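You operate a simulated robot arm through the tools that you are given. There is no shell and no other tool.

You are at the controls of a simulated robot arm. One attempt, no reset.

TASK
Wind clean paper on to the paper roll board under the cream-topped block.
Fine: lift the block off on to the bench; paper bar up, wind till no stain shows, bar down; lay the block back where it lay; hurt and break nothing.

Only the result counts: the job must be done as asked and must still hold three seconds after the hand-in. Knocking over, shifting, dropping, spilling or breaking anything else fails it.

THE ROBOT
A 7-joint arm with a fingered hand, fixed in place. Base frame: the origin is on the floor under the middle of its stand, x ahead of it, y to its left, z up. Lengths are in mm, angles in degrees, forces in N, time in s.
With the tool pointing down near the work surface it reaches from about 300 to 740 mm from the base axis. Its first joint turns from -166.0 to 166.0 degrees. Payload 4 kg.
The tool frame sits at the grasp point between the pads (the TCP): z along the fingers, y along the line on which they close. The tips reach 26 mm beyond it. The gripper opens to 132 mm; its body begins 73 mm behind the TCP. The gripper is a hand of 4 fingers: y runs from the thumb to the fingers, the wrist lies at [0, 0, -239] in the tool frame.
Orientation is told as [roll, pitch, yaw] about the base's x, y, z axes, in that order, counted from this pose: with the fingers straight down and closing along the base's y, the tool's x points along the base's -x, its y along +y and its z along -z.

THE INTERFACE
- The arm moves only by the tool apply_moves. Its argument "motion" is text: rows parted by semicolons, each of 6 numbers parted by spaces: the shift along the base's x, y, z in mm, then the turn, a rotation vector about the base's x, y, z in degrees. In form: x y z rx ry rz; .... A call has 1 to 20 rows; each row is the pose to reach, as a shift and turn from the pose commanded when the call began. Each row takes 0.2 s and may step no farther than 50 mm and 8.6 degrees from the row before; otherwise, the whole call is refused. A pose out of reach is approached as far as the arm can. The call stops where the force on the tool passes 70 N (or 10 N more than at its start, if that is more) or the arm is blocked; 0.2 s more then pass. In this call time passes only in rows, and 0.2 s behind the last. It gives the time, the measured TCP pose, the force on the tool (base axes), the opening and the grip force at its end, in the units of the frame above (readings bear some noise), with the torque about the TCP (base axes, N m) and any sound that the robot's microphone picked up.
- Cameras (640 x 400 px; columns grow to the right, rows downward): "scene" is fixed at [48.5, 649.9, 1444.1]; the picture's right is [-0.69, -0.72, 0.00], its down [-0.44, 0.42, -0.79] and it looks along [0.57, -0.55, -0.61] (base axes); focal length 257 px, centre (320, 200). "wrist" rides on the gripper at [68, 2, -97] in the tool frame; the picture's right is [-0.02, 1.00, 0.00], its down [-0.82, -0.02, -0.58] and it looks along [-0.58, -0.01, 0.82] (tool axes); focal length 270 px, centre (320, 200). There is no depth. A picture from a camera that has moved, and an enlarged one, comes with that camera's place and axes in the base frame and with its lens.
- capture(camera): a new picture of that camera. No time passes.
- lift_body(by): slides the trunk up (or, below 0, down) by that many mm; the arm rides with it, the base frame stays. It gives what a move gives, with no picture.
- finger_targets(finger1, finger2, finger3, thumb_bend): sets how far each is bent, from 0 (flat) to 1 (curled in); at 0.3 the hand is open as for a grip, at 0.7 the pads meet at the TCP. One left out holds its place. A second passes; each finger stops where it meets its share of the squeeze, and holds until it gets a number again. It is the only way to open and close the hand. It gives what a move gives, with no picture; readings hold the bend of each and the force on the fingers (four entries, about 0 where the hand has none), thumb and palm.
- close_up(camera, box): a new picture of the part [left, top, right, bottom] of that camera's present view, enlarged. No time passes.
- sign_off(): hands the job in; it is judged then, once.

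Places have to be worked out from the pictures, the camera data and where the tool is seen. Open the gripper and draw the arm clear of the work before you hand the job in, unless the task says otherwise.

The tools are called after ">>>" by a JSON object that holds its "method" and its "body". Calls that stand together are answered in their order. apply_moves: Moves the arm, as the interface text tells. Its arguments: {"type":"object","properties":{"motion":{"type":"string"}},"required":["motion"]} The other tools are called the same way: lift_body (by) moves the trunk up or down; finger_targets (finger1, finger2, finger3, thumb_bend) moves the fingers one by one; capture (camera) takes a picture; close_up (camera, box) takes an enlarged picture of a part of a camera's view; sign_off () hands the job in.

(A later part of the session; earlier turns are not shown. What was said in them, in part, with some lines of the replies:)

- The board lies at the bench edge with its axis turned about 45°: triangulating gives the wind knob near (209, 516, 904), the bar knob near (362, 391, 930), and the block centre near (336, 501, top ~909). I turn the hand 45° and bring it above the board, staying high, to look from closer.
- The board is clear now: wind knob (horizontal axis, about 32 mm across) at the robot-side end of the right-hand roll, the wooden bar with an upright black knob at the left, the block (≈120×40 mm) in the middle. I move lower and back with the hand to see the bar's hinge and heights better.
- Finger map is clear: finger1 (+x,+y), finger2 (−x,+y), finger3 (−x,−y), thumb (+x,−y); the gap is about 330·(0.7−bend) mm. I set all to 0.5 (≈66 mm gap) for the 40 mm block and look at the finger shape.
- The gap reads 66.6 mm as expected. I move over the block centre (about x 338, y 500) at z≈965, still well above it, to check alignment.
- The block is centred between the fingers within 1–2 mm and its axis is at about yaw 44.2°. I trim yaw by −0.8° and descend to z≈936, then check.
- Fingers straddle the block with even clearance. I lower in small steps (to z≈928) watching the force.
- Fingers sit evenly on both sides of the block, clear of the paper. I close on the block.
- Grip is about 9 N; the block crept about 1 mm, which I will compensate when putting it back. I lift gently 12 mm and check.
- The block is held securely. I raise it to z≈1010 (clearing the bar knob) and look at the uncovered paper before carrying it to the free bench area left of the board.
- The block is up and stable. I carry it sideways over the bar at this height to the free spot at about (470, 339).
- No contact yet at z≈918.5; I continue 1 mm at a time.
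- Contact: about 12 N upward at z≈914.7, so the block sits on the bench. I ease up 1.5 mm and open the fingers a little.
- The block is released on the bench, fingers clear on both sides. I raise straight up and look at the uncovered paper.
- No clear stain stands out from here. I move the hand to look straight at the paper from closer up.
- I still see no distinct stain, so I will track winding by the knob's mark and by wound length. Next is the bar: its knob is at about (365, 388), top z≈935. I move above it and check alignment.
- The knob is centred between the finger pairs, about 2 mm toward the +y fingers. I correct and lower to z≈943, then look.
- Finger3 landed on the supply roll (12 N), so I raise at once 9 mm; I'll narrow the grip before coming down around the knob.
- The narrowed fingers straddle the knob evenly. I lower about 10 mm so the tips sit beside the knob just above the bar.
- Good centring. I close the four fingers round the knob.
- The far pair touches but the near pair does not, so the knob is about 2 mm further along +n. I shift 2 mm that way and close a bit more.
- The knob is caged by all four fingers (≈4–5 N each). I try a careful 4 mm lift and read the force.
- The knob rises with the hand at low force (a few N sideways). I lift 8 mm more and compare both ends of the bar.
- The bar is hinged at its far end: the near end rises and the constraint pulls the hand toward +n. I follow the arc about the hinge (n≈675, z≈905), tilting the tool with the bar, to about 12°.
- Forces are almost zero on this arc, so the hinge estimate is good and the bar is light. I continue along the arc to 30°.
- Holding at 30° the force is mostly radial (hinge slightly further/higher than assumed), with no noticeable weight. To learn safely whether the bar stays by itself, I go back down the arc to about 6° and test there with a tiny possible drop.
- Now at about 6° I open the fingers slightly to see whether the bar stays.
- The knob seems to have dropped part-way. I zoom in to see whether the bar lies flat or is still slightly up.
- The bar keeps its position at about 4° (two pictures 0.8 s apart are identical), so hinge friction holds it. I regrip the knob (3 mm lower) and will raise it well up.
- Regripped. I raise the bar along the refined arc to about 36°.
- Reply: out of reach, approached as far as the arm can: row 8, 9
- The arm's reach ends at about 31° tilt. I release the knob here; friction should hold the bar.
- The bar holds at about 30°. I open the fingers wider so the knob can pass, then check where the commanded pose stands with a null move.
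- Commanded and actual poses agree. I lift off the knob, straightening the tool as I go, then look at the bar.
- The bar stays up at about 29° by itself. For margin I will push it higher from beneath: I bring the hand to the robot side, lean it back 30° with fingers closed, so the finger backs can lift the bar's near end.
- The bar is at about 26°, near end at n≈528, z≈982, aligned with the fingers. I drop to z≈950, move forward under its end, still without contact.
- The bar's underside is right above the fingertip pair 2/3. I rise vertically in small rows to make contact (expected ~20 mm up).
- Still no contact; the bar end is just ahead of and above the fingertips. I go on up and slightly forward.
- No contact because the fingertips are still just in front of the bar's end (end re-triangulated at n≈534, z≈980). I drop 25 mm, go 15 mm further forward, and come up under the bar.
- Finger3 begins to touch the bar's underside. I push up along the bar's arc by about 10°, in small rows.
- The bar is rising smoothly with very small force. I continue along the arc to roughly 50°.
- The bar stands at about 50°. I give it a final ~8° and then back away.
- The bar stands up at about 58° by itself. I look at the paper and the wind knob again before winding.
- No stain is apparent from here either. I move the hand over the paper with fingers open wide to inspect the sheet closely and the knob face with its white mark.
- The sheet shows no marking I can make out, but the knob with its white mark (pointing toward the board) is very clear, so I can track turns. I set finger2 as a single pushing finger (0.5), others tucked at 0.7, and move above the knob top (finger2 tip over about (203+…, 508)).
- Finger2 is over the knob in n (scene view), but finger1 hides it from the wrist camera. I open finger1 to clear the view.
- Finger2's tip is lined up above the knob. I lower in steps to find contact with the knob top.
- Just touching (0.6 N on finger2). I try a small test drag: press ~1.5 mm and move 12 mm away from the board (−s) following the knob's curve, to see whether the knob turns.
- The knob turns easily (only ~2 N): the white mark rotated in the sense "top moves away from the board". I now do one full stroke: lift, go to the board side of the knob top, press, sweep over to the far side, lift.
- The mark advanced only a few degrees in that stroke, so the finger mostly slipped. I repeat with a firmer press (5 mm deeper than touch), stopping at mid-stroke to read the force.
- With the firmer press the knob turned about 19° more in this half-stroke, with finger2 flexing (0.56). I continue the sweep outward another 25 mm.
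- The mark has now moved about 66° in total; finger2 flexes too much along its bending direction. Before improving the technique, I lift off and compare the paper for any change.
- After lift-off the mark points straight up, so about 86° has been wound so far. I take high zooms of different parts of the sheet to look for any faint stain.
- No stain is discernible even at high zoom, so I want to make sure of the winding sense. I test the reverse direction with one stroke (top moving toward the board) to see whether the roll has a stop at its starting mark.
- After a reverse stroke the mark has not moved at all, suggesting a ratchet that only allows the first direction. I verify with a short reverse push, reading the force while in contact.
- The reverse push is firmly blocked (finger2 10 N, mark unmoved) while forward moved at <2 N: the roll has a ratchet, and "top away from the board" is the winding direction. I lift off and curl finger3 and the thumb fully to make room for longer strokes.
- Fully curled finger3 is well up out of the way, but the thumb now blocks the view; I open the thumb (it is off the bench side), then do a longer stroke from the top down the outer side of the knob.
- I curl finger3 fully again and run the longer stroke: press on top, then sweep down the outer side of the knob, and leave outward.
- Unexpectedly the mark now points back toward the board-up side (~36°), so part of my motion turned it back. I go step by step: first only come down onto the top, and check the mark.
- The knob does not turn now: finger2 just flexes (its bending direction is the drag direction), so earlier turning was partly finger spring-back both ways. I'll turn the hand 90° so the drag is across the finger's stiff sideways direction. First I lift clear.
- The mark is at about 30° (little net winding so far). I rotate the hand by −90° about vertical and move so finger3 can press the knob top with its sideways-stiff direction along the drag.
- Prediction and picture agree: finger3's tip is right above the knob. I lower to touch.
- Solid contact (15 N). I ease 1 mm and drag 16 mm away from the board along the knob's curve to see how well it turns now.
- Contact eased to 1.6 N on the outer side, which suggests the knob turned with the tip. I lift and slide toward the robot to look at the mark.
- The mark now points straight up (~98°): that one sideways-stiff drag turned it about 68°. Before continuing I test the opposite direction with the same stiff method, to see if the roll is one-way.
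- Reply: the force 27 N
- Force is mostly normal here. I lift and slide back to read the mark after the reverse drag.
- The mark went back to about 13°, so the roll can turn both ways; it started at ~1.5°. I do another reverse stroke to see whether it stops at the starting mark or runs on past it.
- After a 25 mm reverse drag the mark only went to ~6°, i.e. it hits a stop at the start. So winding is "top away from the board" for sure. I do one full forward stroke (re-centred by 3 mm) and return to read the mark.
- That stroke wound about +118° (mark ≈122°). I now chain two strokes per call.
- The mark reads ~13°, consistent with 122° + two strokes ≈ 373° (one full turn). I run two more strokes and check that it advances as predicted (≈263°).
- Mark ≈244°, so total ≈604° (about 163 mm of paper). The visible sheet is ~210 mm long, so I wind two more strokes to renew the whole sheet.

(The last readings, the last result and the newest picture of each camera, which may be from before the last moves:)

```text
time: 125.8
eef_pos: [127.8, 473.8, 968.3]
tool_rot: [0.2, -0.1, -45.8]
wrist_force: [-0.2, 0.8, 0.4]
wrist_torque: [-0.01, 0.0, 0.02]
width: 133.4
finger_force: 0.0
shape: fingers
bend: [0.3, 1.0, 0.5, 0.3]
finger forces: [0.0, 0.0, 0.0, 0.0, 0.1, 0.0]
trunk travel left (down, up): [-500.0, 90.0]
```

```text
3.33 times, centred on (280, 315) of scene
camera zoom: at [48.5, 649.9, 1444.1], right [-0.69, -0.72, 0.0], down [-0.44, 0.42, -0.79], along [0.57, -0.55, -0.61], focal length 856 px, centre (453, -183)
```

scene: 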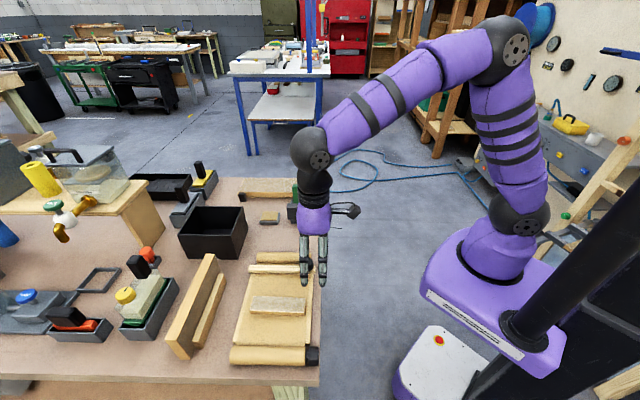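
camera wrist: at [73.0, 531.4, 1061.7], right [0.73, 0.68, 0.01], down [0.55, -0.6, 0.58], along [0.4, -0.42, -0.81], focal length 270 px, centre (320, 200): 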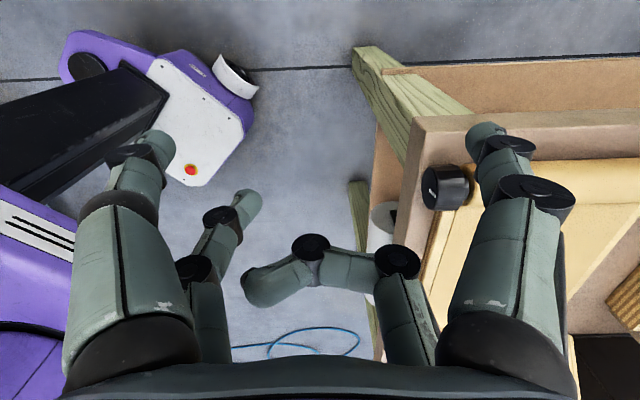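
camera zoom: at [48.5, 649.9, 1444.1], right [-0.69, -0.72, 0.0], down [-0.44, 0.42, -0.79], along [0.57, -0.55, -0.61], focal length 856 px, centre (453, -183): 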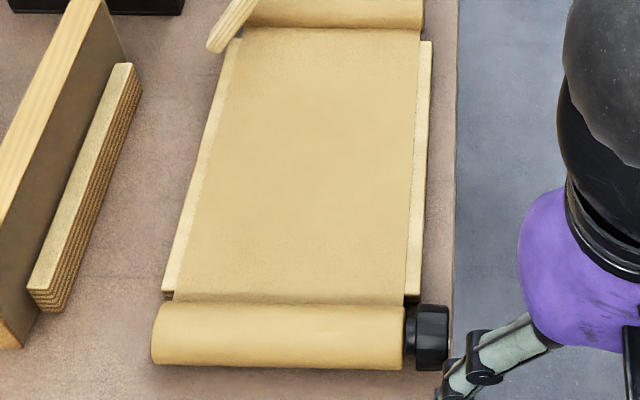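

Mark ≈135°, total ≈855° (about 230 mm of paper), more than the whole visible sheet, and the sheet looks clean. Now the bar goes down: I raise the hand, turn it back to yaw 44° and move behind/above the raised bar.

>>> {"method": "apply_moves", "body": {"motion": "0 0 45 0 0 0; 0 0 90 0 0 0; 0 0 135 0 0 0; 0 0 180 0 0 0; 28.4 1.1 180 0 0 7.5; 56.8 2.2 180 0 0 15; 85.2 3.2 180 0 0 22.5; 113.6 4.3 180 0 0 30; 142 5.4 180 0 0 37.5; 170.4 6.5 180 0 0 45; 198.8 7.6 180 0 0 52.5; 227.2 8.6 180 0 0 60; 255.6 9.7 180 0 0 67.5; 284 10.8 180 0 0 75; 312.4 11.9 180 0 0 82.5; 341 13 180 0 0 90"}}

>>> {"method": "finger_targets", "body": {"finger1": 0.7, "finger2": 0.7, "finger3": 0.7, "thumb_bend": 0.7}}

>>> {"method": "capture", "body": {"camera": "wrist"}}

>>> {"method": "capture", "body": {"camera": "scene"}}

```text
time: 129.2
eef_pos: [458.3, 474.5, 1141.1]
tool_rot: [0.4, -0.2, 44.4]
wrist_force: [-0.4, -0.1, 0.1]
wrist_torque: [0.06, -0.02, -0.04]
width: 133.2
finger_force: 0.1
shape: fingers
bend: [0.3, 1.0, 0.5, 0.3]
finger forces: [0.0, 0.1, 0.0, 0.0, 0.1, 0.0]
out of reach, approached as far as the arm can: row 16
trunk travel left (down, up): [-500.0, 90.0]
```

```text
time: 130.2
eef_pos: [459.2, 476.1, 1138.9]
tool_rot: [0.2, -0.1, 44.3]
wrist_force: [0.5, -0.8, 0.3]
wrist_torque: [0.01, 0.0, -0.01]
width: 1.4
finger_force: 0.1
shape: fingers
bend: [0.7, 0.7, 0.7, 0.7]
finger forces: [0.0, 0.1, 0.0, 0.0, 0.0, 0.0]
trunk travel left (down, up): [-500.0, 90.0]
```

```text
taken
camera wrist: at [409.1, 428.7, 1235.9], right [-0.68, 0.73, 0.01], down [0.6, 0.55, 0.58], along [0.42, 0.4, -0.81], focal length 270 px, centre (320, 200)
```

wrist: 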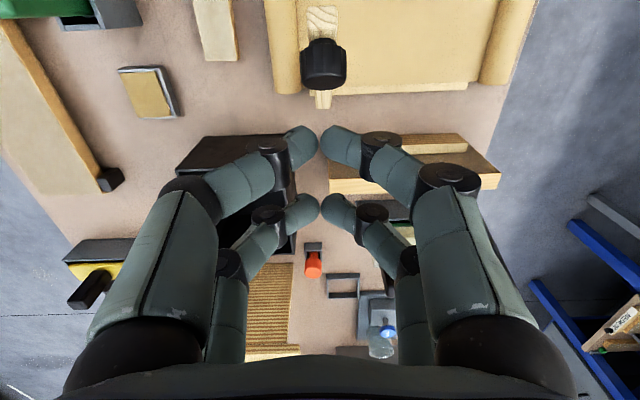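

```text
taken
```

scene: 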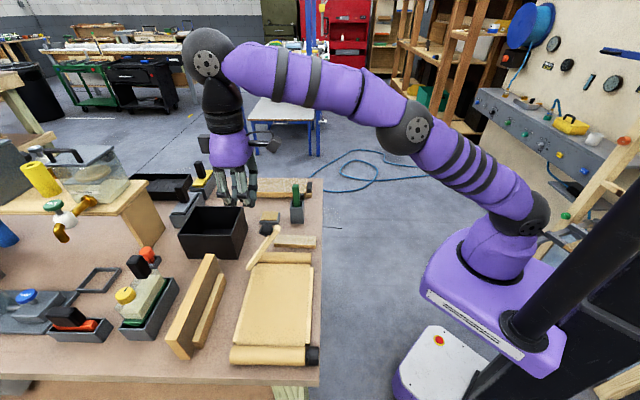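

The bar is still up, and the hand is behind/above it (reach limit ~n 660 at this height). I lower toward the back of the knob without contact and check.

>>> {"method": "apply_moves", "body": {"motion": "0 0 -20 0 0 0; -2 2 -40 0 0 0; -2 2 -55 0 0 0; 0.9 4.8 -66 0 0 0"}}

>>> {"method": "capture", "body": {"camera": "wrist"}}

>>> {"method": "close_up", "body": {"camera": "scene", "box": [180, 120, 340, 280]}}

```text
time: 131.2
eef_pos: [458.7, 479.0, 1073.1]
tool_rot: [0.3, -0.1, 44.1]
wrist_force: [0.4, -0.1, 0.6]
wrist_torque: [0.04, 0.0, -0.01]
width: 2.0
finger_force: 0.0
shape: fingers
bend: [0.7, 0.7, 0.7, 0.7]
finger forces: [0.1, 0.0, 0.1, 0.0, 0.0, 0.1]
trunk travel left (down, up): [-500.0, 90.0]
```

```text
taken
camera wrist: at [409.7, 432.1, 1169.6], right [-0.68, 0.73, 0.01], down [0.6, 0.55, 0.58], along [0.42, 0.4, -0.81], focal length 270 px, centre (320, 200)
```

wrist: 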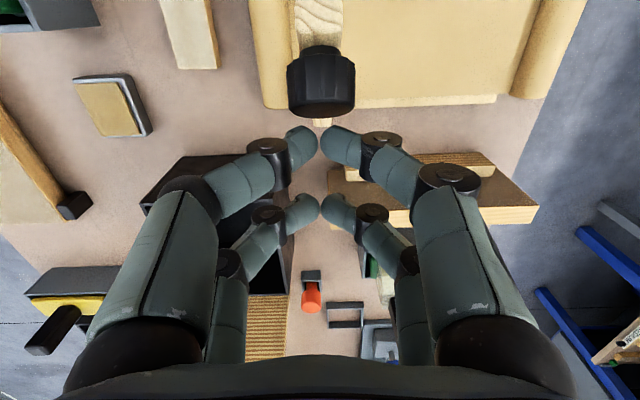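

```text
2.50 times, centred on (260, 200) of scene
camera zoom: at [48.5, 649.9, 1444.1], right [-0.69, -0.72, 0.0], down [-0.44, 0.42, -0.79], along [0.57, -0.55, -0.61], focal length 642 px, centre (470, 200)
```

zoom: 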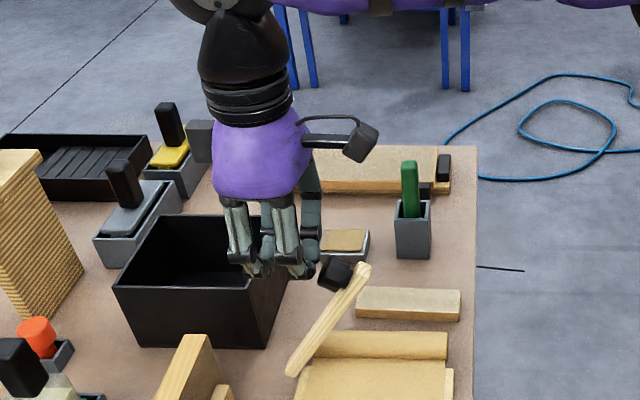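

The fingertips are right behind the knob and centred on it. I push the bar down along its arc, first to about 40°.

>>> {"method": "apply_moves", "body": {"motion": "-5 -4.9 0 0 0 0; -10 -9.8 -3 0 0 0; -15.1 -14.6 -6 0 0 0; -19.4 -18.8 -9 0 0 0; -23.7 -23 -12 0 0 0; -28 -27.2 -15 0 0 0; -32.3 -31.4 -18.5 0 0 0; -35.8 -34.9 -22 0 0 0"}}

>>> {"method": "close_up", "body": {"camera": "scene", "box": [200, 170, 340, 290]}}

>>> {"method": "capture", "body": {"camera": "wrist"}}

```text
time: 133.0
eef_pos: [422.8, 445.2, 1052.6]
tool_rot: [0.3, -0.2, 44.4]
wrist_force: [0.3, 0.1, -0.2]
wrist_torque: [-0.01, 0.01, -0.01]
width: 1.2
finger_force: 0.0
shape: fingers
bend: [0.7, 0.7, 0.7, 0.7]
finger forces: [0.0, 0.0, 0.0, 0.0, 0.0, 0.0]
trunk travel left (down, up): [-500.0, 90.0]
```

```text
3.33 times, centred on (270, 230) of scene
camera zoom: at [48.5, 649.9, 1444.1], right [-0.69, -0.72, 0.0], down [-0.44, 0.42, -0.79], along [0.57, -0.55, -0.61], focal length 856 px, centre (487, 100)
```

zoom: 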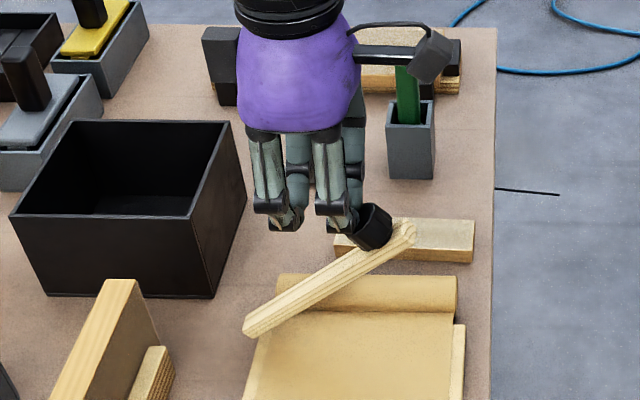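

```text
taken
camera wrist: at [372.9, 398.5, 1148.7], right [-0.68, 0.73, 0.01], down [0.6, 0.55, 0.58], along [0.42, 0.4, -0.81], focal length 270 px, centre (320, 200)
```

wrist: 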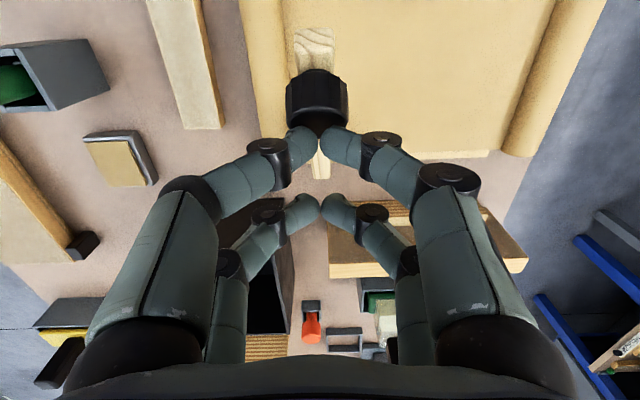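

The bar comes down smoothly (now ≈40°). I continue along the arc to about 20°.

>>> {"method": "apply_moves", "body": {"motion": "-3.6 -3.5 -4 0 0 0; -7.2 -7 -8.3 0 0 0; -10.8 -10.5 -12.7 0 0 0; -14.3 -13.9 -17.3 0 0 0; -17.4 -16.9 -22.2 0 0 0; -20.4 -19.9 -27.2 0 0 0; -23.4 -22.7 -32.4 0 0 0; -26.2 -25.5 -37.7 0 0 0"}}

>>> {"method": "close_up", "body": {"camera": "scene", "box": [220, 190, 340, 290]}}

>>> {"method": "close_up", "body": {"camera": "wrist", "box": [220, 60, 420, 240]}}

```text
time: 134.8
eef_pos: [396.2, 419.1, 1014.6]
tool_rot: [0.3, -0.1, 44.2]
wrist_force: [0.5, 0.6, -0.4]
wrist_torque: [0.0, -0.02, 0.01]
width: 1.2
finger_force: 0.1
shape: fingers
bend: [0.7, 0.7, 0.7, 0.7]
finger forces: [0.0, 0.1, 0.0, 0.1, 0.0, 0.0]
trunk travel left (down, up): [-500.0, 90.0]
```

```text
4.00 times, centred on (280, 240) of scene
camera zoom: at [48.5, 649.9, 1444.1], right [-0.69, -0.72, 0.0], down [-0.44, 0.42, -0.79], along [0.57, -0.55, -0.61], focal length 1027 px, centre (480, 40)
```

zoom: 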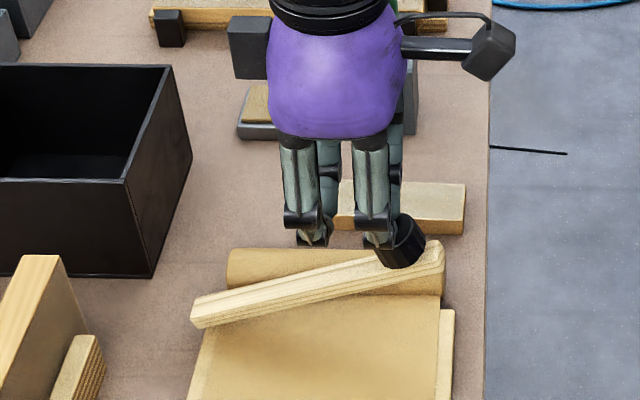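

```text
2.22 times, centred on (320, 150) of wrist
camera zoom: at [346.7, 372.3, 1111.0], right [-0.68, 0.73, 0.01], down [0.6, 0.55, 0.58], along [0.42, 0.4, -0.82], focal length 601 px, centre (320, 311)
```

zoom: 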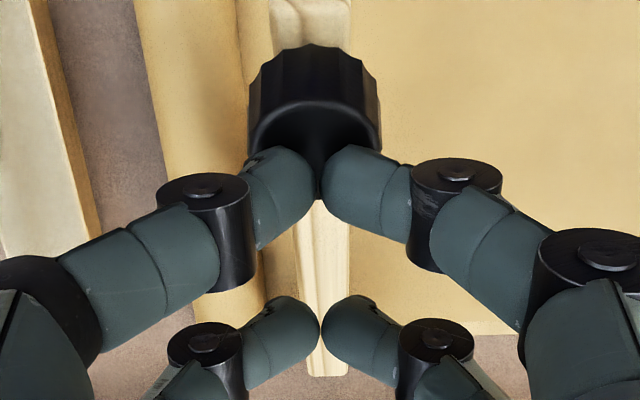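

At about 19° and smooth. I lower on to about 3°, gently.

>>> {"method": "apply_moves", "body": {"motion": "-2.5 -2.4 -5.6 0 0 0; -4.9 -4.8 -11.4 0 0 0; -7.2 -7 -17.3 0 0 0; -9.3 -9.1 -23.2 0 0 0; -11 -10.7 -29.3 0 0 0; -12.8 -12.4 -35.4 0 0 0; -14 -13.6 -40.5 0 0 0"}}

>>> {"method": "close_up", "body": {"camera": "scene", "box": [240, 225, 340, 295]}}

>>> {"method": "close_up", "body": {"camera": "wrist", "box": [220, 60, 420, 240]}}

```text
time: 136.4
eef_pos: [380.8, 406.0, 974.7]
tool_rot: [0.4, -0.2, 44.4]
wrist_force: [-0.2, -0.4, -0.2]
wrist_torque: [-0.01, 0.01, -0.02]
width: 1.2
finger_force: 0.0
shape: fingers
bend: [0.7, 0.7, 0.7, 0.7]
finger forces: [0.0, 0.0, 0.0, 0.0, 0.0, 0.0]
trunk travel left (down, up): [-500.0, 90.0]
```

```text
5.71 times, centred on (290, 260) of scene
camera zoom: at [48.5, 649.9, 1444.1], right [-0.69, -0.72, 0.0], down [-0.44, 0.42, -0.79], along [0.57, -0.55, -0.61], focal length 1467 px, centre (491, -143)
```

zoom: 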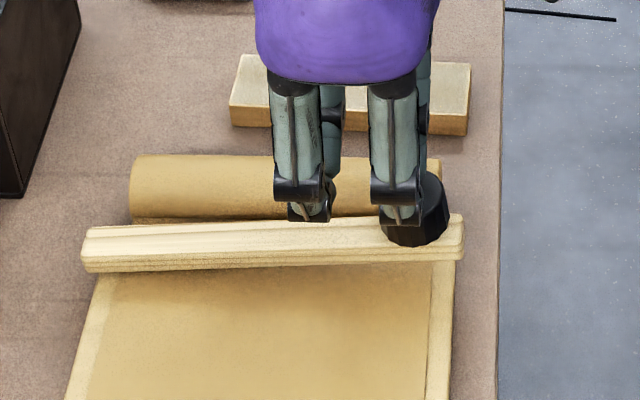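

```text
2.22 times, centred on (320, 150) of wrist
camera zoom: at [332.4, 359.4, 1070.4], right [-0.68, 0.73, 0.01], down [0.6, 0.55, 0.58], along [0.42, 0.4, -0.81], focal length 601 px, centre (320, 311)
```

zoom: 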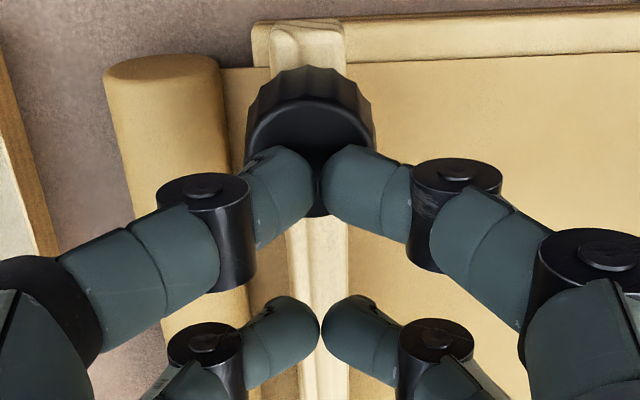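

The bar is at about 5°. I continue down in small rows, watching the force.

>>> {"method": "apply_moves", "body": {"motion": "-0.5 -0.5 -3 0 0 0; -1 -1 -6 0 0 0; -1.5 -1.5 -9 0 0 0"}}

>>> {"method": "close_up", "body": {"camera": "scene", "box": [240, 225, 340, 295]}}

```text
time: 137.2
eef_pos: [381.2, 404.1, 965.6]
tool_rot: [0.3, -0.1, 44.3]
wrist_force: [1.1, 0.1, -0.7]
wrist_torque: [-0.02, -0.01, 0.01]
width: 1.1
finger_force: 0.1
shape: fingers
bend: [0.7, 0.7, 0.7, 0.7]
finger forces: [0.0, 0.0, 0.0, 0.0, 0.0, 0.0]
trunk travel left (down, up): [-500.0, 90.0]
```

```text
5.71 times, centred on (290, 260) of scene
camera zoom: at [48.5, 649.9, 1444.1], right [-0.69, -0.72, 0.0], down [-0.44, 0.42, -0.79], along [0.57, -0.55, -0.61], focal length 1467 px, centre (491, -143)
```

zoom: 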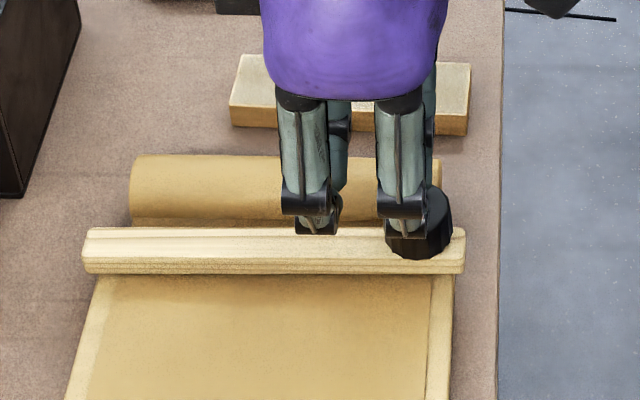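

About 2° left. I go down a further 6 mm in 2 mm rows.

>>> {"method": "apply_moves", "body": {"motion": "-0.3 -0.3 -2 0 0 0; -0.5 -0.5 -4 0 0 0; -0.7 -0.7 -6 0 0 0"}}

>>> {"method": "close_up", "body": {"camera": "scene", "box": [240, 225, 340, 295]}}

```text
time: 138.0
eef_pos: [380.4, 403.6, 960.3]
tool_rot: [0.3, -0.3, 44.2]
wrist_force: [1.7, -0.3, 7.3]
wrist_torque: [-0.13, 0.07, -0.01]
width: 0.9
finger_force: 4.1
shape: fingers
bend: [0.7, 0.7, 0.7, 0.7]
finger forces: [2.8, 0.0, 0.0, 0.1, 4.9, 0.0]
trunk travel left (down, up): [-500.0, 90.0]
```

```text
5.71 times, centred on (290, 260) of scene
camera zoom: at [48.5, 649.9, 1444.1], right [-0.69, -0.72, 0.0], down [-0.44, 0.42, -0.79], along [0.57, -0.55, -0.61], focal length 1467 px, centre (491, -143)
```

zoom: 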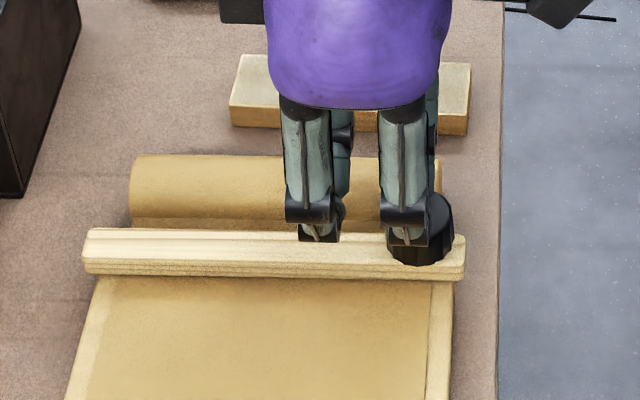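

7 N of resistance: the bar has met the board. I press 2 mm more to seat it, then lift off.

>>> {"method": "apply_moves", "body": {"motion": "0 0 -1 0 0 0; 0 0 -2 0 0 0"}}

>>> {"method": "close_up", "body": {"camera": "scene", "box": [240, 225, 340, 295]}}

>>> {"method": "apply_moves", "body": {"motion": "0 0 5 0 0 0; 0 0 20 0 0 0; 0 0 45 0 0 0; 0 0 70 0 0 0"}}

>>> {"method": "close_up", "body": {"camera": "scene", "box": [240, 225, 340, 295]}}

>>> {"method": "capture", "body": {"camera": "wrist"}}

```text
time: 138.6
eef_pos: [379.8, 403.5, 959.2]
tool_rot: [0.3, -0.4, 44.1]
wrist_force: [3.8, 0.7, 18.2]
wrist_torque: [-0.27, 0.1, 0.03]
width: 1.1
finger_force: 9.7
shape: fingers
bend: [0.71, 0.7, 0.7, 0.7]
finger forces: [6.5, 0.0, 0.1, 0.0, 12.6, 0.0]
trunk travel left (down, up): [-500.0, 90.0]
```

```text
5.71 times, centred on (290, 260) of scene
camera zoom: at [48.5, 649.9, 1444.1], right [-0.69, -0.72, 0.0], down [-0.44, 0.42, -0.79], along [0.57, -0.55, -0.61], focal length 1467 px, centre (491, -143)
```

zoom: 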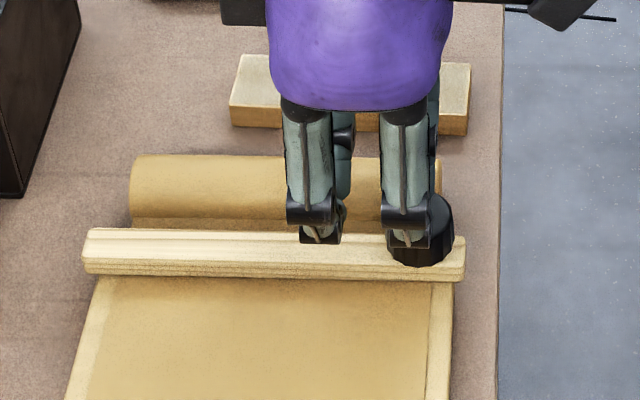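

```text
time: 139.6
eef_pos: [381.1, 404.1, 1028.9]
tool_rot: [0.3, -0.1, 44.2]
wrist_force: [0.7, -0.2, 0.1]
wrist_torque: [-0.02, 0.01, -0.01]
width: 0.9
finger_force: 0.1
shape: fingers
bend: [0.7, 0.7, 0.7, 0.7]
finger forces: [0.0, 0.0, 0.1, 0.1, 0.0, 0.0]
trunk travel left (down, up): [-500.0, 90.0]
```

```text
5.71 times, centred on (290, 260) of scene
camera zoom: at [48.5, 649.9, 1444.1], right [-0.69, -0.72, 0.0], down [-0.44, 0.42, -0.79], along [0.57, -0.55, -0.61], focal length 1467 px, centre (491, -143)
```

zoom: 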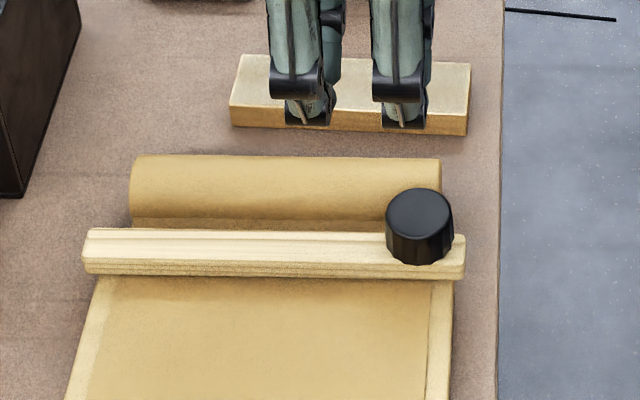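

```text
taken
camera wrist: at [331.5, 355.8, 1125.4], right [-0.68, 0.73, 0.01], down [0.6, 0.55, 0.58], along [0.42, 0.4, -0.82], focal length 270 px, centre (320, 200)
```

wrist: 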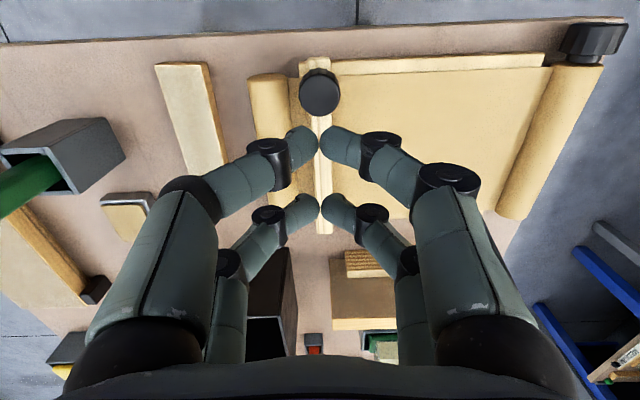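

The bar lies flat again as at the start. Now the block: I move back above it at the pose where I released it (≈472.6, 337.4) with fingers opened to about 56 mm.

>>> {"method": "apply_moves", "body": {"motion": "23 -17 0 0 0 0; 46 -33 0 0 0 0; 69 -50 0 0 0 0; 91.5 -66.7 0 0 0 0; 91.5 -66.7 -40 0 0 0"}}

>>> {"method": "finger_targets", "body": {"finger1": 0.53, "finger2": 0.53, "finger3": 0.53, "thumb_bend": 0.53}}

>>> {"method": "capture", "body": {"camera": "wrist"}}

>>> {"method": "close_up", "body": {"camera": "scene", "box": [225, 240, 335, 375]}}

```text
time: 140.8
eef_pos: [472.3, 336.1, 987.4]
tool_rot: [0.4, -0.2, 44.3]
wrist_force: [-1.5, 0.5, -0.3]
wrist_torque: [0.03, -0.03, 0.0]
width: 1.1
finger_force: 0.0
shape: fingers
bend: [0.7, 0.7, 0.7, 0.7]
finger forces: [0.0, 0.0, 0.1, 0.0, 0.1, 0.0]
trunk travel left (down, up): [-500.0, 90.0]
```

```text
time: 141.8
eef_pos: [472.3, 337.8, 988.5]
tool_rot: [0.2, -0.1, 44.3]
wrist_force: [0.8, 0.1, -0.3]
wrist_torque: [-0.01, 0.01, 0.0]
width: 55.3
finger_force: 0.1
shape: fingers
bend: [0.53, 0.53, 0.53, 0.53]
finger forces: [0.0, 0.1, 0.0, 0.1, 0.0, 0.1]
trunk travel left (down, up): [-500.0, 90.0]
```

```text
taken
camera wrist: at [422.6, 290.1, 1084.7], right [-0.68, 0.73, 0.01], down [0.6, 0.55, 0.58], along [0.42, 0.4, -0.81], focal length 270 px, centre (320, 200)
```

wrist: 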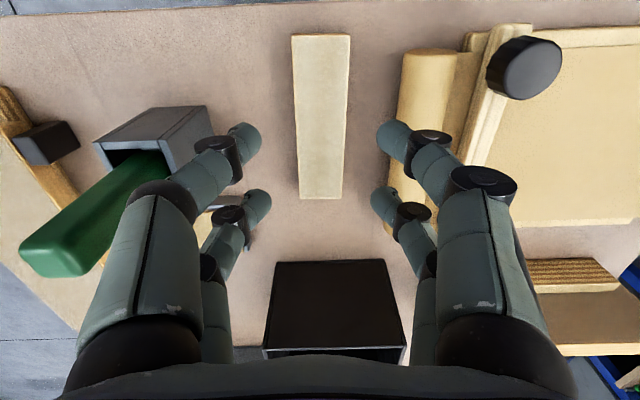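

```text
2.96 times, centred on (280, 308) of scene
camera zoom: at [48.5, 649.9, 1444.1], right [-0.69, -0.72, 0.0], down [-0.44, 0.42, -0.79], along [0.57, -0.55, -0.61], focal length 760 px, centre (438, -118)
```

zoom: 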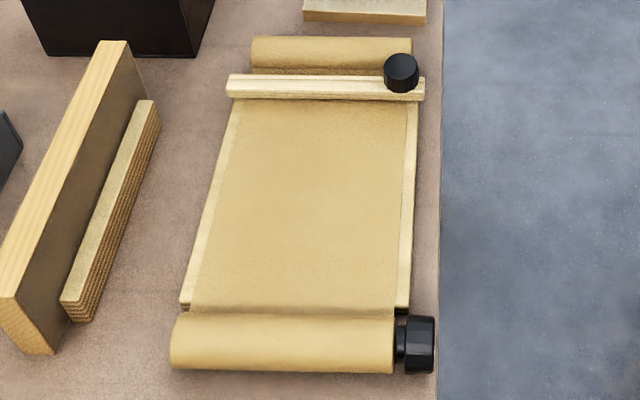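

The block is centred between the fingers. I descend around it to the earlier grip height (≈914.5).

>>> {"method": "apply_moves", "body": {"motion": "0 0 -15 0 0 0; 0 0 -30 0 0 0; 0 0 -45 0 0 0; 0 0 -56 0 0 0; 0 0 -64 0 0 0; 0 0 -69 0 0 0; 0 0 -72 0 0 0"}}

>>> {"method": "close_up", "body": {"camera": "wrist", "box": [180, 30, 480, 270]}}

>>> {"method": "close_up", "body": {"camera": "scene", "box": [260, 200, 320, 250]}}

```text
time: 143.4
eef_pos: [471.9, 336.5, 914.8]
tool_rot: [0.3, -0.2, 44.3]
wrist_force: [-0.1, -0.1, 0.6]
wrist_torque: [0.0, -0.01, 0.0]
width: 55.2
finger_force: 0.0
shape: fingers
bend: [0.53, 0.53, 0.53, 0.53]
finger forces: [0.0, 0.0, 0.1, 0.0, 0.1, 0.0]
trunk travel left (down, up): [-500.0, 90.0]
```

```text
1.67 times, centred on (330, 150) of wrist
camera zoom: at [422.5, 289.6, 1011.8], right [-0.68, 0.73, 0.01], down [0.6, 0.55, 0.58], along [0.42, 0.4, -0.81], focal length 450 px, centre (303, 283)
```

zoom: 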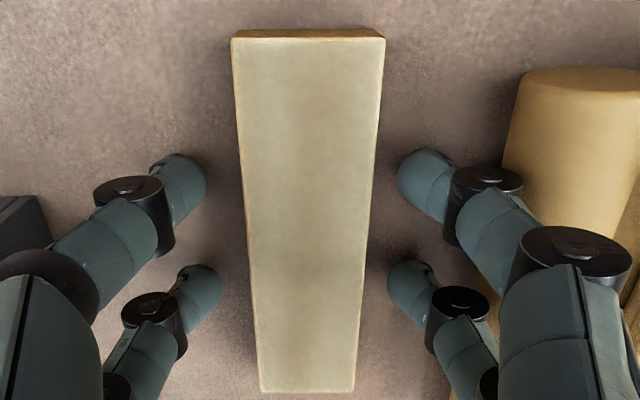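

```text
8.00 times, centred on (290, 225) of scene
camera zoom: at [48.5, 649.9, 1444.1], right [-0.69, -0.72, 0.0], down [-0.44, 0.42, -0.79], along [0.57, -0.55, -0.61], focal length 2054 px, centre (560, 0)
```

zoom: 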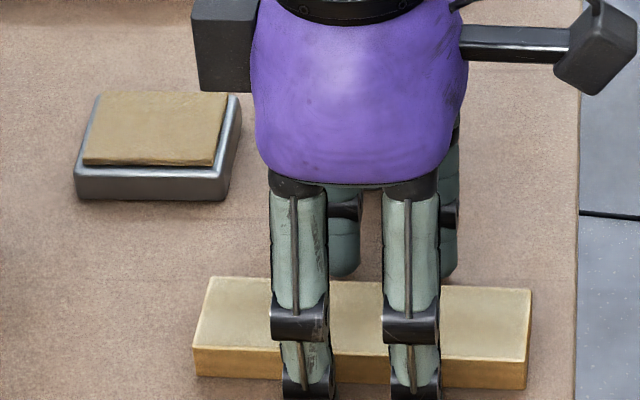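

Block sits as I left it. I close in two stages, as before, to a ~9–10 N grip.

>>> {"method": "finger_targets", "body": {"finger1": 0.6, "finger2": 0.6, "finger3": 0.6, "thumb_bend": 0.6}}

>>> {"method": "finger_targets", "body": {"finger1": 0.66, "finger2": 0.66, "finger3": 0.66, "thumb_bend": 0.66}}

>>> {"method": "close_up", "body": {"camera": "wrist", "box": [180, 30, 480, 270]}}

```text
time: 144.4
eef_pos: [471.5, 337.3, 915.9]
tool_rot: [0.3, -0.1, 44.3]
wrist_force: [-0.1, -0.4, 0.2]
wrist_torque: [0.02, 0.0, -0.02]
width: 35.3
finger_force: 1.5
shape: fingers
bend: [0.59, 0.59, 0.59, 0.6]
finger forces: [0.6, 0.4, 0.5, 0.1, 0.6, 0.0]
trunk travel left (down, up): [-500.0, 90.0]
```

```text
time: 145.4
eef_pos: [471.9, 336.0, 914.2]
tool_rot: [0.3, -0.1, 44.3]
wrist_force: [0.5, 0.5, -0.1]
wrist_torque: [0.03, -0.02, -0.03]
width: 32.8
finger_force: 9.6
shape: fingers
bend: [0.59, 0.6, 0.6, 0.63]
finger forces: [5.0, 4.6, 4.0, 0.1, 5.5, 0.0]
trunk travel left (down, up): [-500.0, 90.0]
```

```text
1.67 times, centred on (330, 150) of wrist
camera zoom: at [422.4, 289.6, 1011.9], right [-0.68, 0.73, 0.01], down [0.6, 0.55, 0.58], along [0.42, 0.4, -0.81], focal length 450 px, centre (303, 283)
```

zoom: 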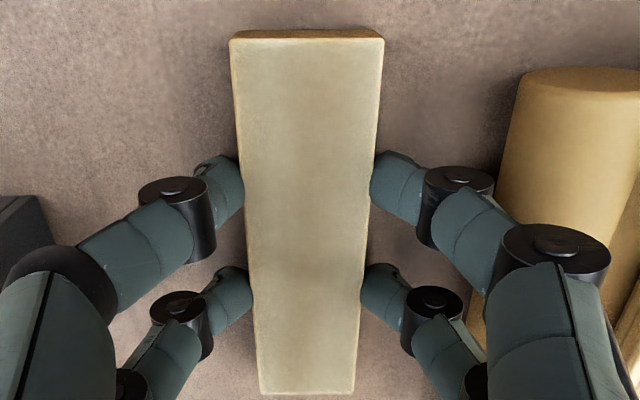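

Same secure grip as before (9.6 N). By comparing block edges in the wrist pictures, I need TCP ≈(335.9, 497.0) with +0.75° yaw to lay it back exactly. I lift straight up 95 mm first.

>>> {"method": "apply_moves", "body": {"motion": "0 0 3 0 0 0; 0 0 8 0 0 0; 0 0 18 0 0 0; 0 0 35 0 0 0; 0 0 55 0 0 0; 0 0 75 0 0 0; 0 0 90 0 0 0; 0 0 96 0 0 0"}}

>>> {"method": "apply_moves", "body": {"motion": "-10 12 0 0 0 0.1; -27 32 0 0 0 0.2; -47 55 0 0 0 0.3; -67 79 0 0 0 0.4; -87 103 0 0 0 0.5; -107 126 0 0 0 0.6; -124 146 0 0 0 0.7; -136.1 160.3 0 0 0 0.75"}}

>>> {"method": "capture", "body": {"camera": "wrist"}}

>>> {"method": "close_up", "body": {"camera": "scene", "box": [210, 220, 350, 380]}}

```text
time: 147.2
eef_pos: [472.1, 336.5, 1012.9]
tool_rot: [0.3, -0.1, 44.3]
wrist_force: [-0.2, -0.5, -0.4]
wrist_torque: [-0.01, 0.03, 0.04]
width: 32.5
finger_force: 9.6
shape: fingers
bend: [0.59, 0.6, 0.6, 0.63]
finger forces: [5.0, 4.6, 4.0, 0.0, 5.6, 0.1]
trunk travel left (down, up): [-500.0, 90.0]
```

```text
time: 149.0
eef_pos: [334.9, 499.7, 1012.1]
tool_rot: [0.3, -0.1, 45.0]
wrist_force: [0.5, 0.6, -0.9]
wrist_torque: [-0.02, 0.01, 0.0]
width: 32.8
finger_force: 9.8
shape: fingers
bend: [0.59, 0.6, 0.6, 0.63]
finger forces: [5.0, 4.6, 4.1, 0.1, 5.6, 0.0]
trunk travel left (down, up): [-500.0, 90.0]
```

```text
taken
camera wrist: at [285.7, 451.4, 1108.9], right [-0.69, 0.72, 0.01], down [0.59, 0.56, 0.58], along [0.42, 0.4, -0.81], focal length 270 px, centre (320, 200)
```

wrist: 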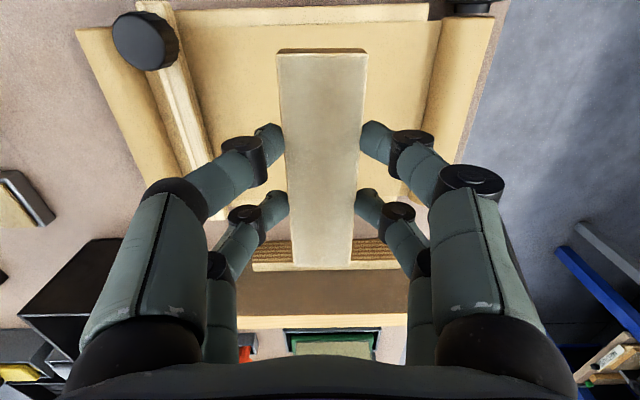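

```text
2.50 times, centred on (280, 300) of scene
camera zoom: at [48.5, 649.9, 1444.1], right [-0.69, -0.72, 0.0], down [-0.44, 0.42, -0.79], along [0.57, -0.55, -0.61], focal length 642 px, centre (420, -50)
```

zoom: 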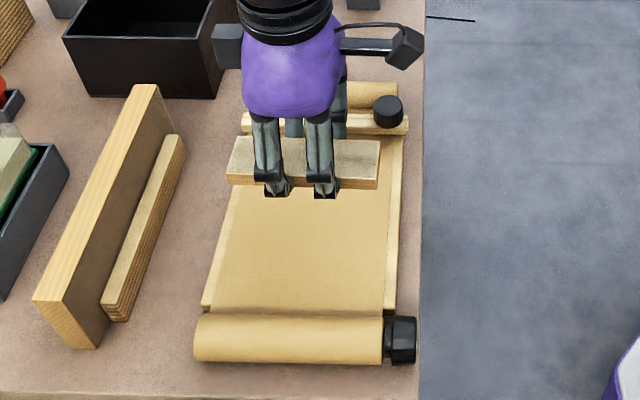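

Positioned above the paper. I lower to about 12 mm above the sheet and compare the block's corners with the picture taken when I first lifted it.

>>> {"method": "apply_moves", "body": {"motion": "0 0 -15 0 0 0; 0 0 -30 0 0 0; 0 0 -45 0 0 0; 0 0 -58 0 0 0; 0 0 -66 0 0 0; 0 0 -70 0 0 0"}}

>>> {"method": "close_up", "body": {"camera": "scene", "box": [230, 270, 330, 340]}}

>>> {"method": "close_up", "body": {"camera": "wrist", "box": [180, 30, 480, 270]}}

```text
time: 150.4
eef_pos: [335.0, 497.5, 942.1]
tool_rot: [0.2, 0.0, 45.0]
wrist_force: [0.8, 0.0, -0.5]
wrist_torque: [0.01, 0.02, -0.01]
width: 32.6
finger_force: 9.3
shape: fingers
bend: [0.59, 0.6, 0.6, 0.63]
finger forces: [5.0, 4.6, 4.1, 0.1, 5.5, 0.1]
trunk travel left (down, up): [-500.0, 90.0]
```

```text
5.71 times, centred on (280, 305) of scene
camera zoom: at [48.5, 649.9, 1444.1], right [-0.69, -0.72, 0.0], down [-0.44, 0.42, -0.79], along [0.57, -0.55, -0.61], focal length 1467 px, centre (549, -400)
```

zoom: 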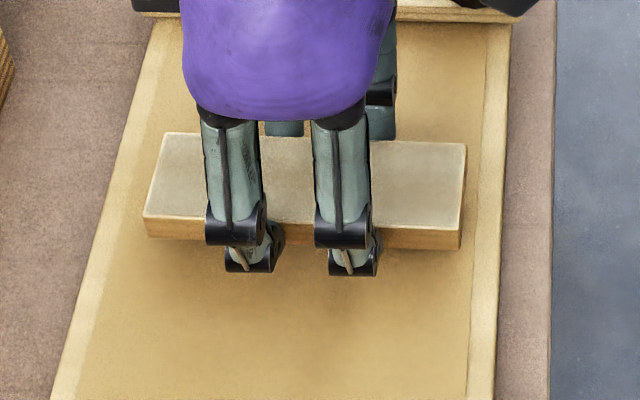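

```text
1.67 times, centred on (330, 150) of wrist
camera zoom: at [286.3, 449.9, 1037.7], right [-0.69, 0.72, 0.01], down [0.59, 0.56, 0.58], along [0.42, 0.4, -0.81], focal length 450 px, centre (303, 283)
```

zoom: 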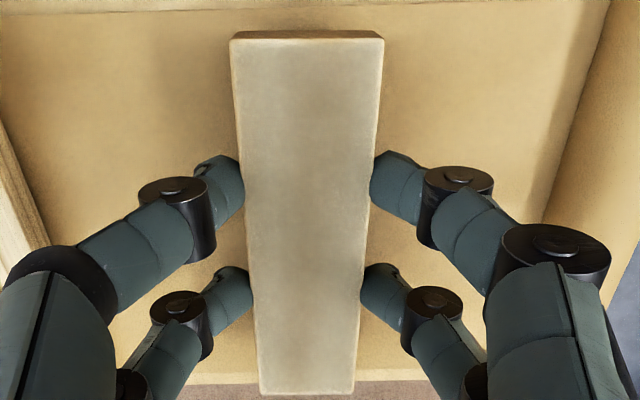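

The block's corners match the expected original outline within about 1 mm. I lower to the paper, slowing to 1 mm rows near contact.

>>> {"method": "apply_moves", "body": {"motion": "0 0 -4 0 0 0; 0 0 -8 0 0 0; 0 0 -10 0 0 0; 0 0 -11 0 0 0; 0 0 -12 0 0 0"}}

```text
time: 151.6
eef_pos: [335.0, 496.9, 928.7]
tool_rot: [0.4, -0.3, 44.9]
wrist_force: [-0.5, 0.1, 0.2]
wrist_torque: [0.01, 0.01, -0.02]
width: 32.6
finger_force: 9.9
shape: fingers
bend: [0.59, 0.6, 0.6, 0.63]
finger forces: [5.1, 4.6, 4.1, 0.0, 5.7, 0.0]
trunk travel left (down, up): [-500.0, 90.0]
```

No contact yet at z≈929.5. I go on 1 mm at a time.

>>> {"method": "apply_moves", "body": {"motion": "0 0 -1 0 0 0; 0 0 -1.7 0 0 0"}}

>>> {"method": "close_up", "body": {"camera": "scene", "box": [230, 270, 330, 340]}}

```text
time: 152.2
eef_pos: [335.9, 497.2, 928.3]
tool_rot: [0.3, -0.1, 45.1]
wrist_force: [-0.3, -0.7, 4.9]
wrist_torque: [-0.01, 0.02, 0.02]
width: 32.3
finger_force: 10.6
shape: fingers
bend: [0.6, 0.6, 0.61, 0.63]
finger forces: [5.7, 5.1, 4.3, 0.0, 6.0, 0.0]
trunk travel left (down, up): [-500.0, 90.0]
```

```text
5.71 times, centred on (280, 305) of scene
camera zoom: at [48.5, 649.9, 1444.1], right [-0.69, -0.72, 0.0], down [-0.44, 0.42, -0.79], along [0.57, -0.55, -0.61], focal length 1467 px, centre (549, -400)
```

zoom: 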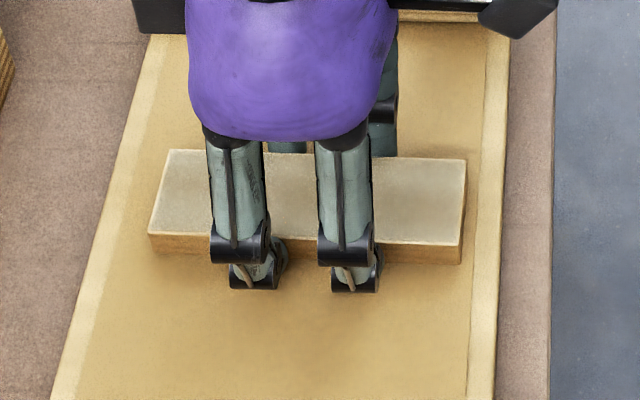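

Contact (4.9 N) and the block's corners coincide with the original picture. I ease 0.7 mm and open the fingers evenly.

>>> {"method": "apply_moves", "body": {"motion": "0 0 0.7 0 0 0"}}

>>> {"method": "finger_targets", "body": {"finger1": 0.55, "finger2": 0.55, "finger3": 0.55, "thumb_bend": 0.55}}

>>> {"method": "close_up", "body": {"camera": "wrist", "box": [180, 30, 480, 270]}}

>>> {"method": "close_up", "body": {"camera": "scene", "box": [230, 270, 330, 340]}}

```text
time: 152.6
eef_pos: [335.7, 496.3, 928.0]
tool_rot: [0.2, -0.2, 45.0]
wrist_force: [0.7, 0.7, 3.7]
wrist_torque: [-0.01, 0.06, -0.01]
width: 32.3
finger_force: 10.6
shape: fingers
bend: [0.6, 0.6, 0.61, 0.63]
finger forces: [5.7, 5.1, 4.4, 0.0, 6.1, 0.0]
trunk travel left (down, up): [-500.0, 90.0]
```

```text
time: 153.6
eef_pos: [336.2, 496.3, 928.1]
tool_rot: [0.3, -0.2, 45.0]
wrist_force: [1.0, -0.6, 0.3]
wrist_torque: [0.0, 0.0, 0.01]
width: 48.3
finger_force: 0.1
shape: fingers
bend: [0.55, 0.55, 0.55, 0.55]
finger forces: [0.0, 0.0, 0.0, 0.0, 0.1, 0.0]
trunk travel left (down, up): [-500.0, 90.0]
```

```text
1.67 times, centred on (330, 150) of wrist
camera zoom: at [287.0, 449.7, 1024.6], right [-0.69, 0.72, 0.01], down [0.59, 0.56, 0.58], along [0.42, 0.4, -0.81], focal length 450 px, centre (303, 283)
```

zoom: 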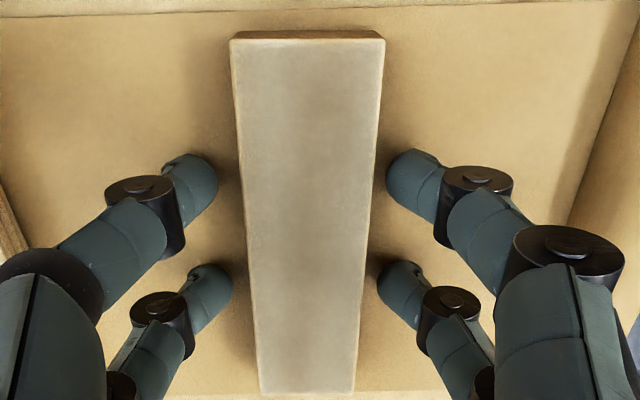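

```text
5.71 times, centred on (280, 305) of scene
camera zoom: at [48.5, 649.9, 1444.1], right [-0.69, -0.72, 0.0], down [-0.44, 0.42, -0.79], along [0.57, -0.55, -0.61], focal length 1467 px, centre (549, -400)
```

zoom: 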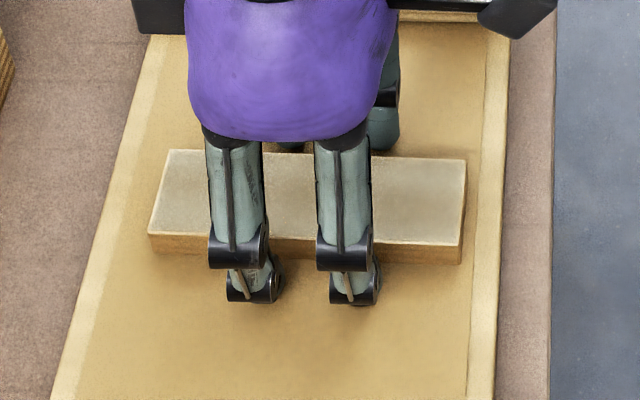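

Released cleanly; the block lies exactly as at the start. I raise straight up and draw the arm away from the bench.

>>> {"method": "apply_moves", "body": {"motion": "0 0 5 0 0 0; 0 0 15 0 0 0; 0 0 35 0 0 0; 0 0 65 0 0 0; 0 0 100 0 0 0; 0 0 140 0 0 0; 0 0 180 0 0 0; -28 -28 205 0 0 0; -56 -56 220 0 0 0; -84 -84 230 0 0 0"}}

>>> {"method": "finger_targets", "body": {"finger1": 0.3, "finger2": 0.3, "finger3": 0.3, "thumb_bend": 0.3}}

>>> {"method": "capture", "body": {"camera": "scene"}}

>>> {"method": "close_up", "body": {"camera": "scene", "box": [160, 230, 340, 400]}}

>>> {"method": "capture", "body": {"camera": "wrist"}}

```text
time: 155.8
eef_pos: [252.5, 414.3, 1159.6]
tool_rot: [0.3, -0.2, 45.0]
wrist_force: [0.2, 0.6, 0.5]
wrist_torque: [0.01, -0.02, -0.03]
width: 48.6
finger_force: 0.2
shape: fingers
bend: [0.55, 0.55, 0.55, 0.55]
finger forces: [0.1, 0.0, 0.0, 0.0, 0.0, 0.1]
trunk travel left (down, up): [-500.0, 90.0]
```

```text
time: 156.8
eef_pos: [252.2, 414.9, 1159.9]
tool_rot: [0.3, -0.3, 45.0]
wrist_force: [1.1, -0.8, 0.6]
wrist_torque: [-0.02, 0.03, -0.02]
width: 132.5
finger_force: 0.0
shape: fingers
bend: [0.3, 0.3, 0.3, 0.3]
finger forces: [0.0, 0.0, 0.0, 0.1, 0.0, 0.0]
trunk travel left (down, up): [-500.0, 90.0]
```

```text
taken
```

scene: 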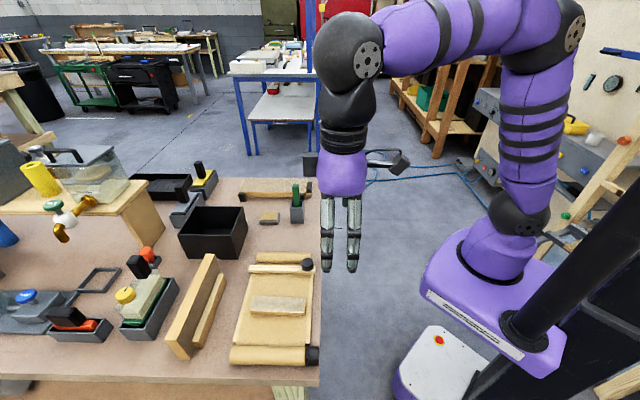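

```text
2.35 times, centred on (250, 315) of scene
camera zoom: at [48.5, 649.9, 1444.1], right [-0.69, -0.72, 0.0], down [-0.44, 0.42, -0.79], along [0.57, -0.55, -0.61], focal length 604 px, centre (485, -71)
```

zoom: 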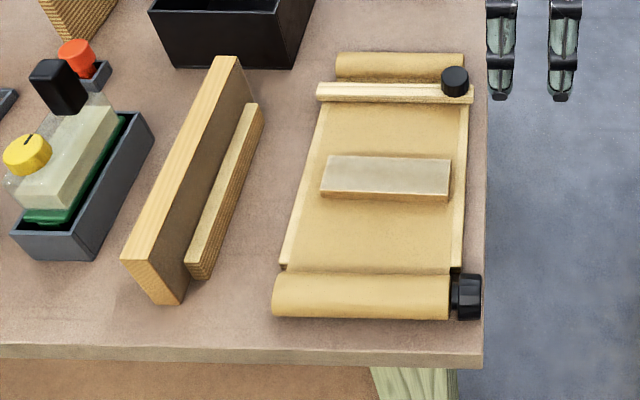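

```text
taken
camera wrist: at [203.4, 367.6, 1256.4], right [-0.69, 0.72, 0.01], down [0.59, 0.56, 0.58], along [0.42, 0.4, -0.81], focal length 270 px, centre (320, 200)
```

wrist: 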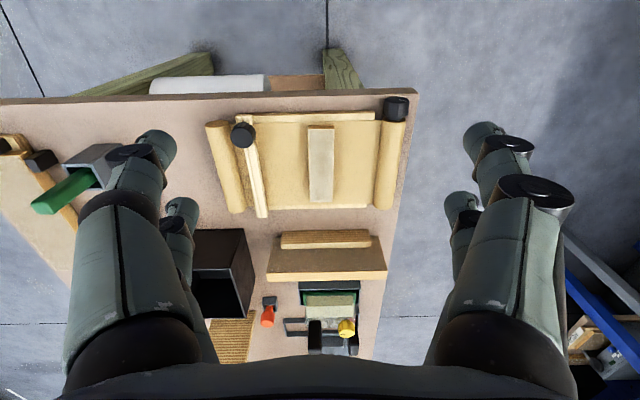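

The scene matches the starting arrangement: block back in place, bar down, everything else untouched. One last check of the wind knob's mark and the sheet before handing in.

>>> {"method": "close_up", "body": {"camera": "wrist", "box": [365, 80, 425, 130]}}

>>> {"method": "close_up", "body": {"camera": "scene", "box": [230, 245, 325, 370]}}

>>> {"method": "close_up", "body": {"camera": "wrist", "box": [195, 100, 415, 225]}}

```text
8.00 times, centred on (395, 105) of wrist
camera zoom: at [203.4, 367.6, 1256.4], right [-0.69, 0.72, 0.01], down [0.59, 0.56, 0.58], along [0.42, 0.4, -0.81], focal length 2162 px, centre (-280, 960)
```

zoom: 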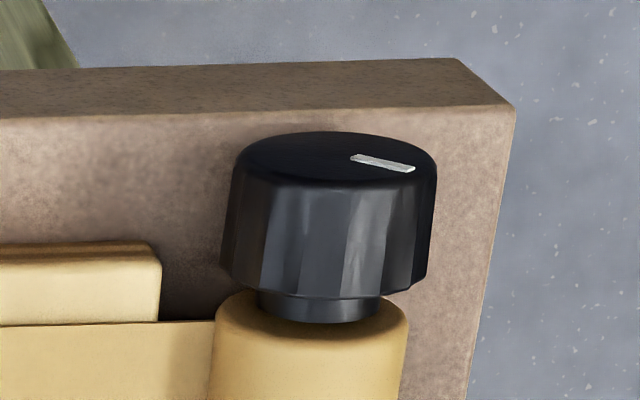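

```text
3.20 times, centred on (278, 308) of scene
camera zoom: at [48.5, 649.9, 1444.1], right [-0.69, -0.72, 0.0], down [-0.44, 0.42, -0.79], along [0.57, -0.55, -0.61], focal length 821 px, centre (456, -144)
```

zoom: 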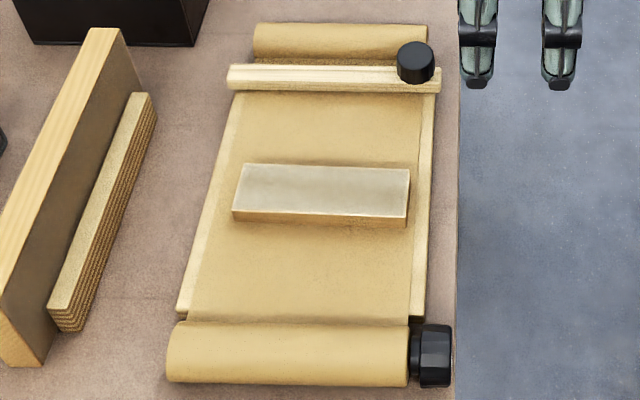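

```text
2.91 times, centred on (305, 162) of wrist
camera zoom: at [203.4, 367.6, 1256.4], right [-0.69, 0.72, 0.01], down [0.59, 0.56, 0.58], along [0.42, 0.4, -0.81], focal length 786 px, centre (364, 309)
```

zoom: 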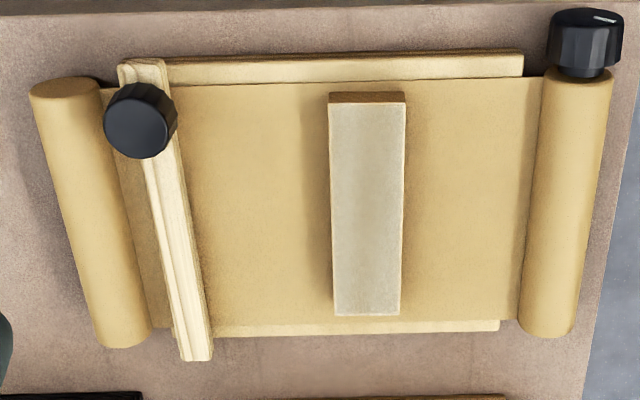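

The knob mark holds at about 140° (no drift since winding), the sheet shows no stain, the bar is down, the block lies where it lay, and the hand is open and clear. I hand the job in.

>>> {"method": "sign_off", "body": {}}

```text
The job is handed in.
```

I wound about 230 mm of clean paper on to the board, put the bar back down, and laid the cream-topped block back where it was. I handed the job in. The arm is drawn clear with the hand open.

- **Stain:** I never saw a stain on the sheet, before or after winding, even zoomed in from both cameras. So I wound by length instead, a bit more than the roughly 210 mm of paper that shows. That should have carried any stain on the visible sheet off it, but I could not confirm this by eye.
- **Winding direction:** The roll turns one way from its starting position and hits a stop the other way, so I took the free direction as the winding one. While finding this out I turned it back to the stop before winding. Afterwards the knob's white mark held steady.
- **Bar:** It is hinged at the far end and stays where you leave it. I raised it to about 58° for the winding. It is now pressed flat, and it matches the starting picture.
- **Block:** Its corners line up with the original picture to within about 1 mm.
- **Contacts:** One finger rested briefly on the supply roll with about 12 N, and the fingertips touched the paper with about 12 N when I first reached for the block. I saw no mark from either. Nothing else on the bench looks moved.
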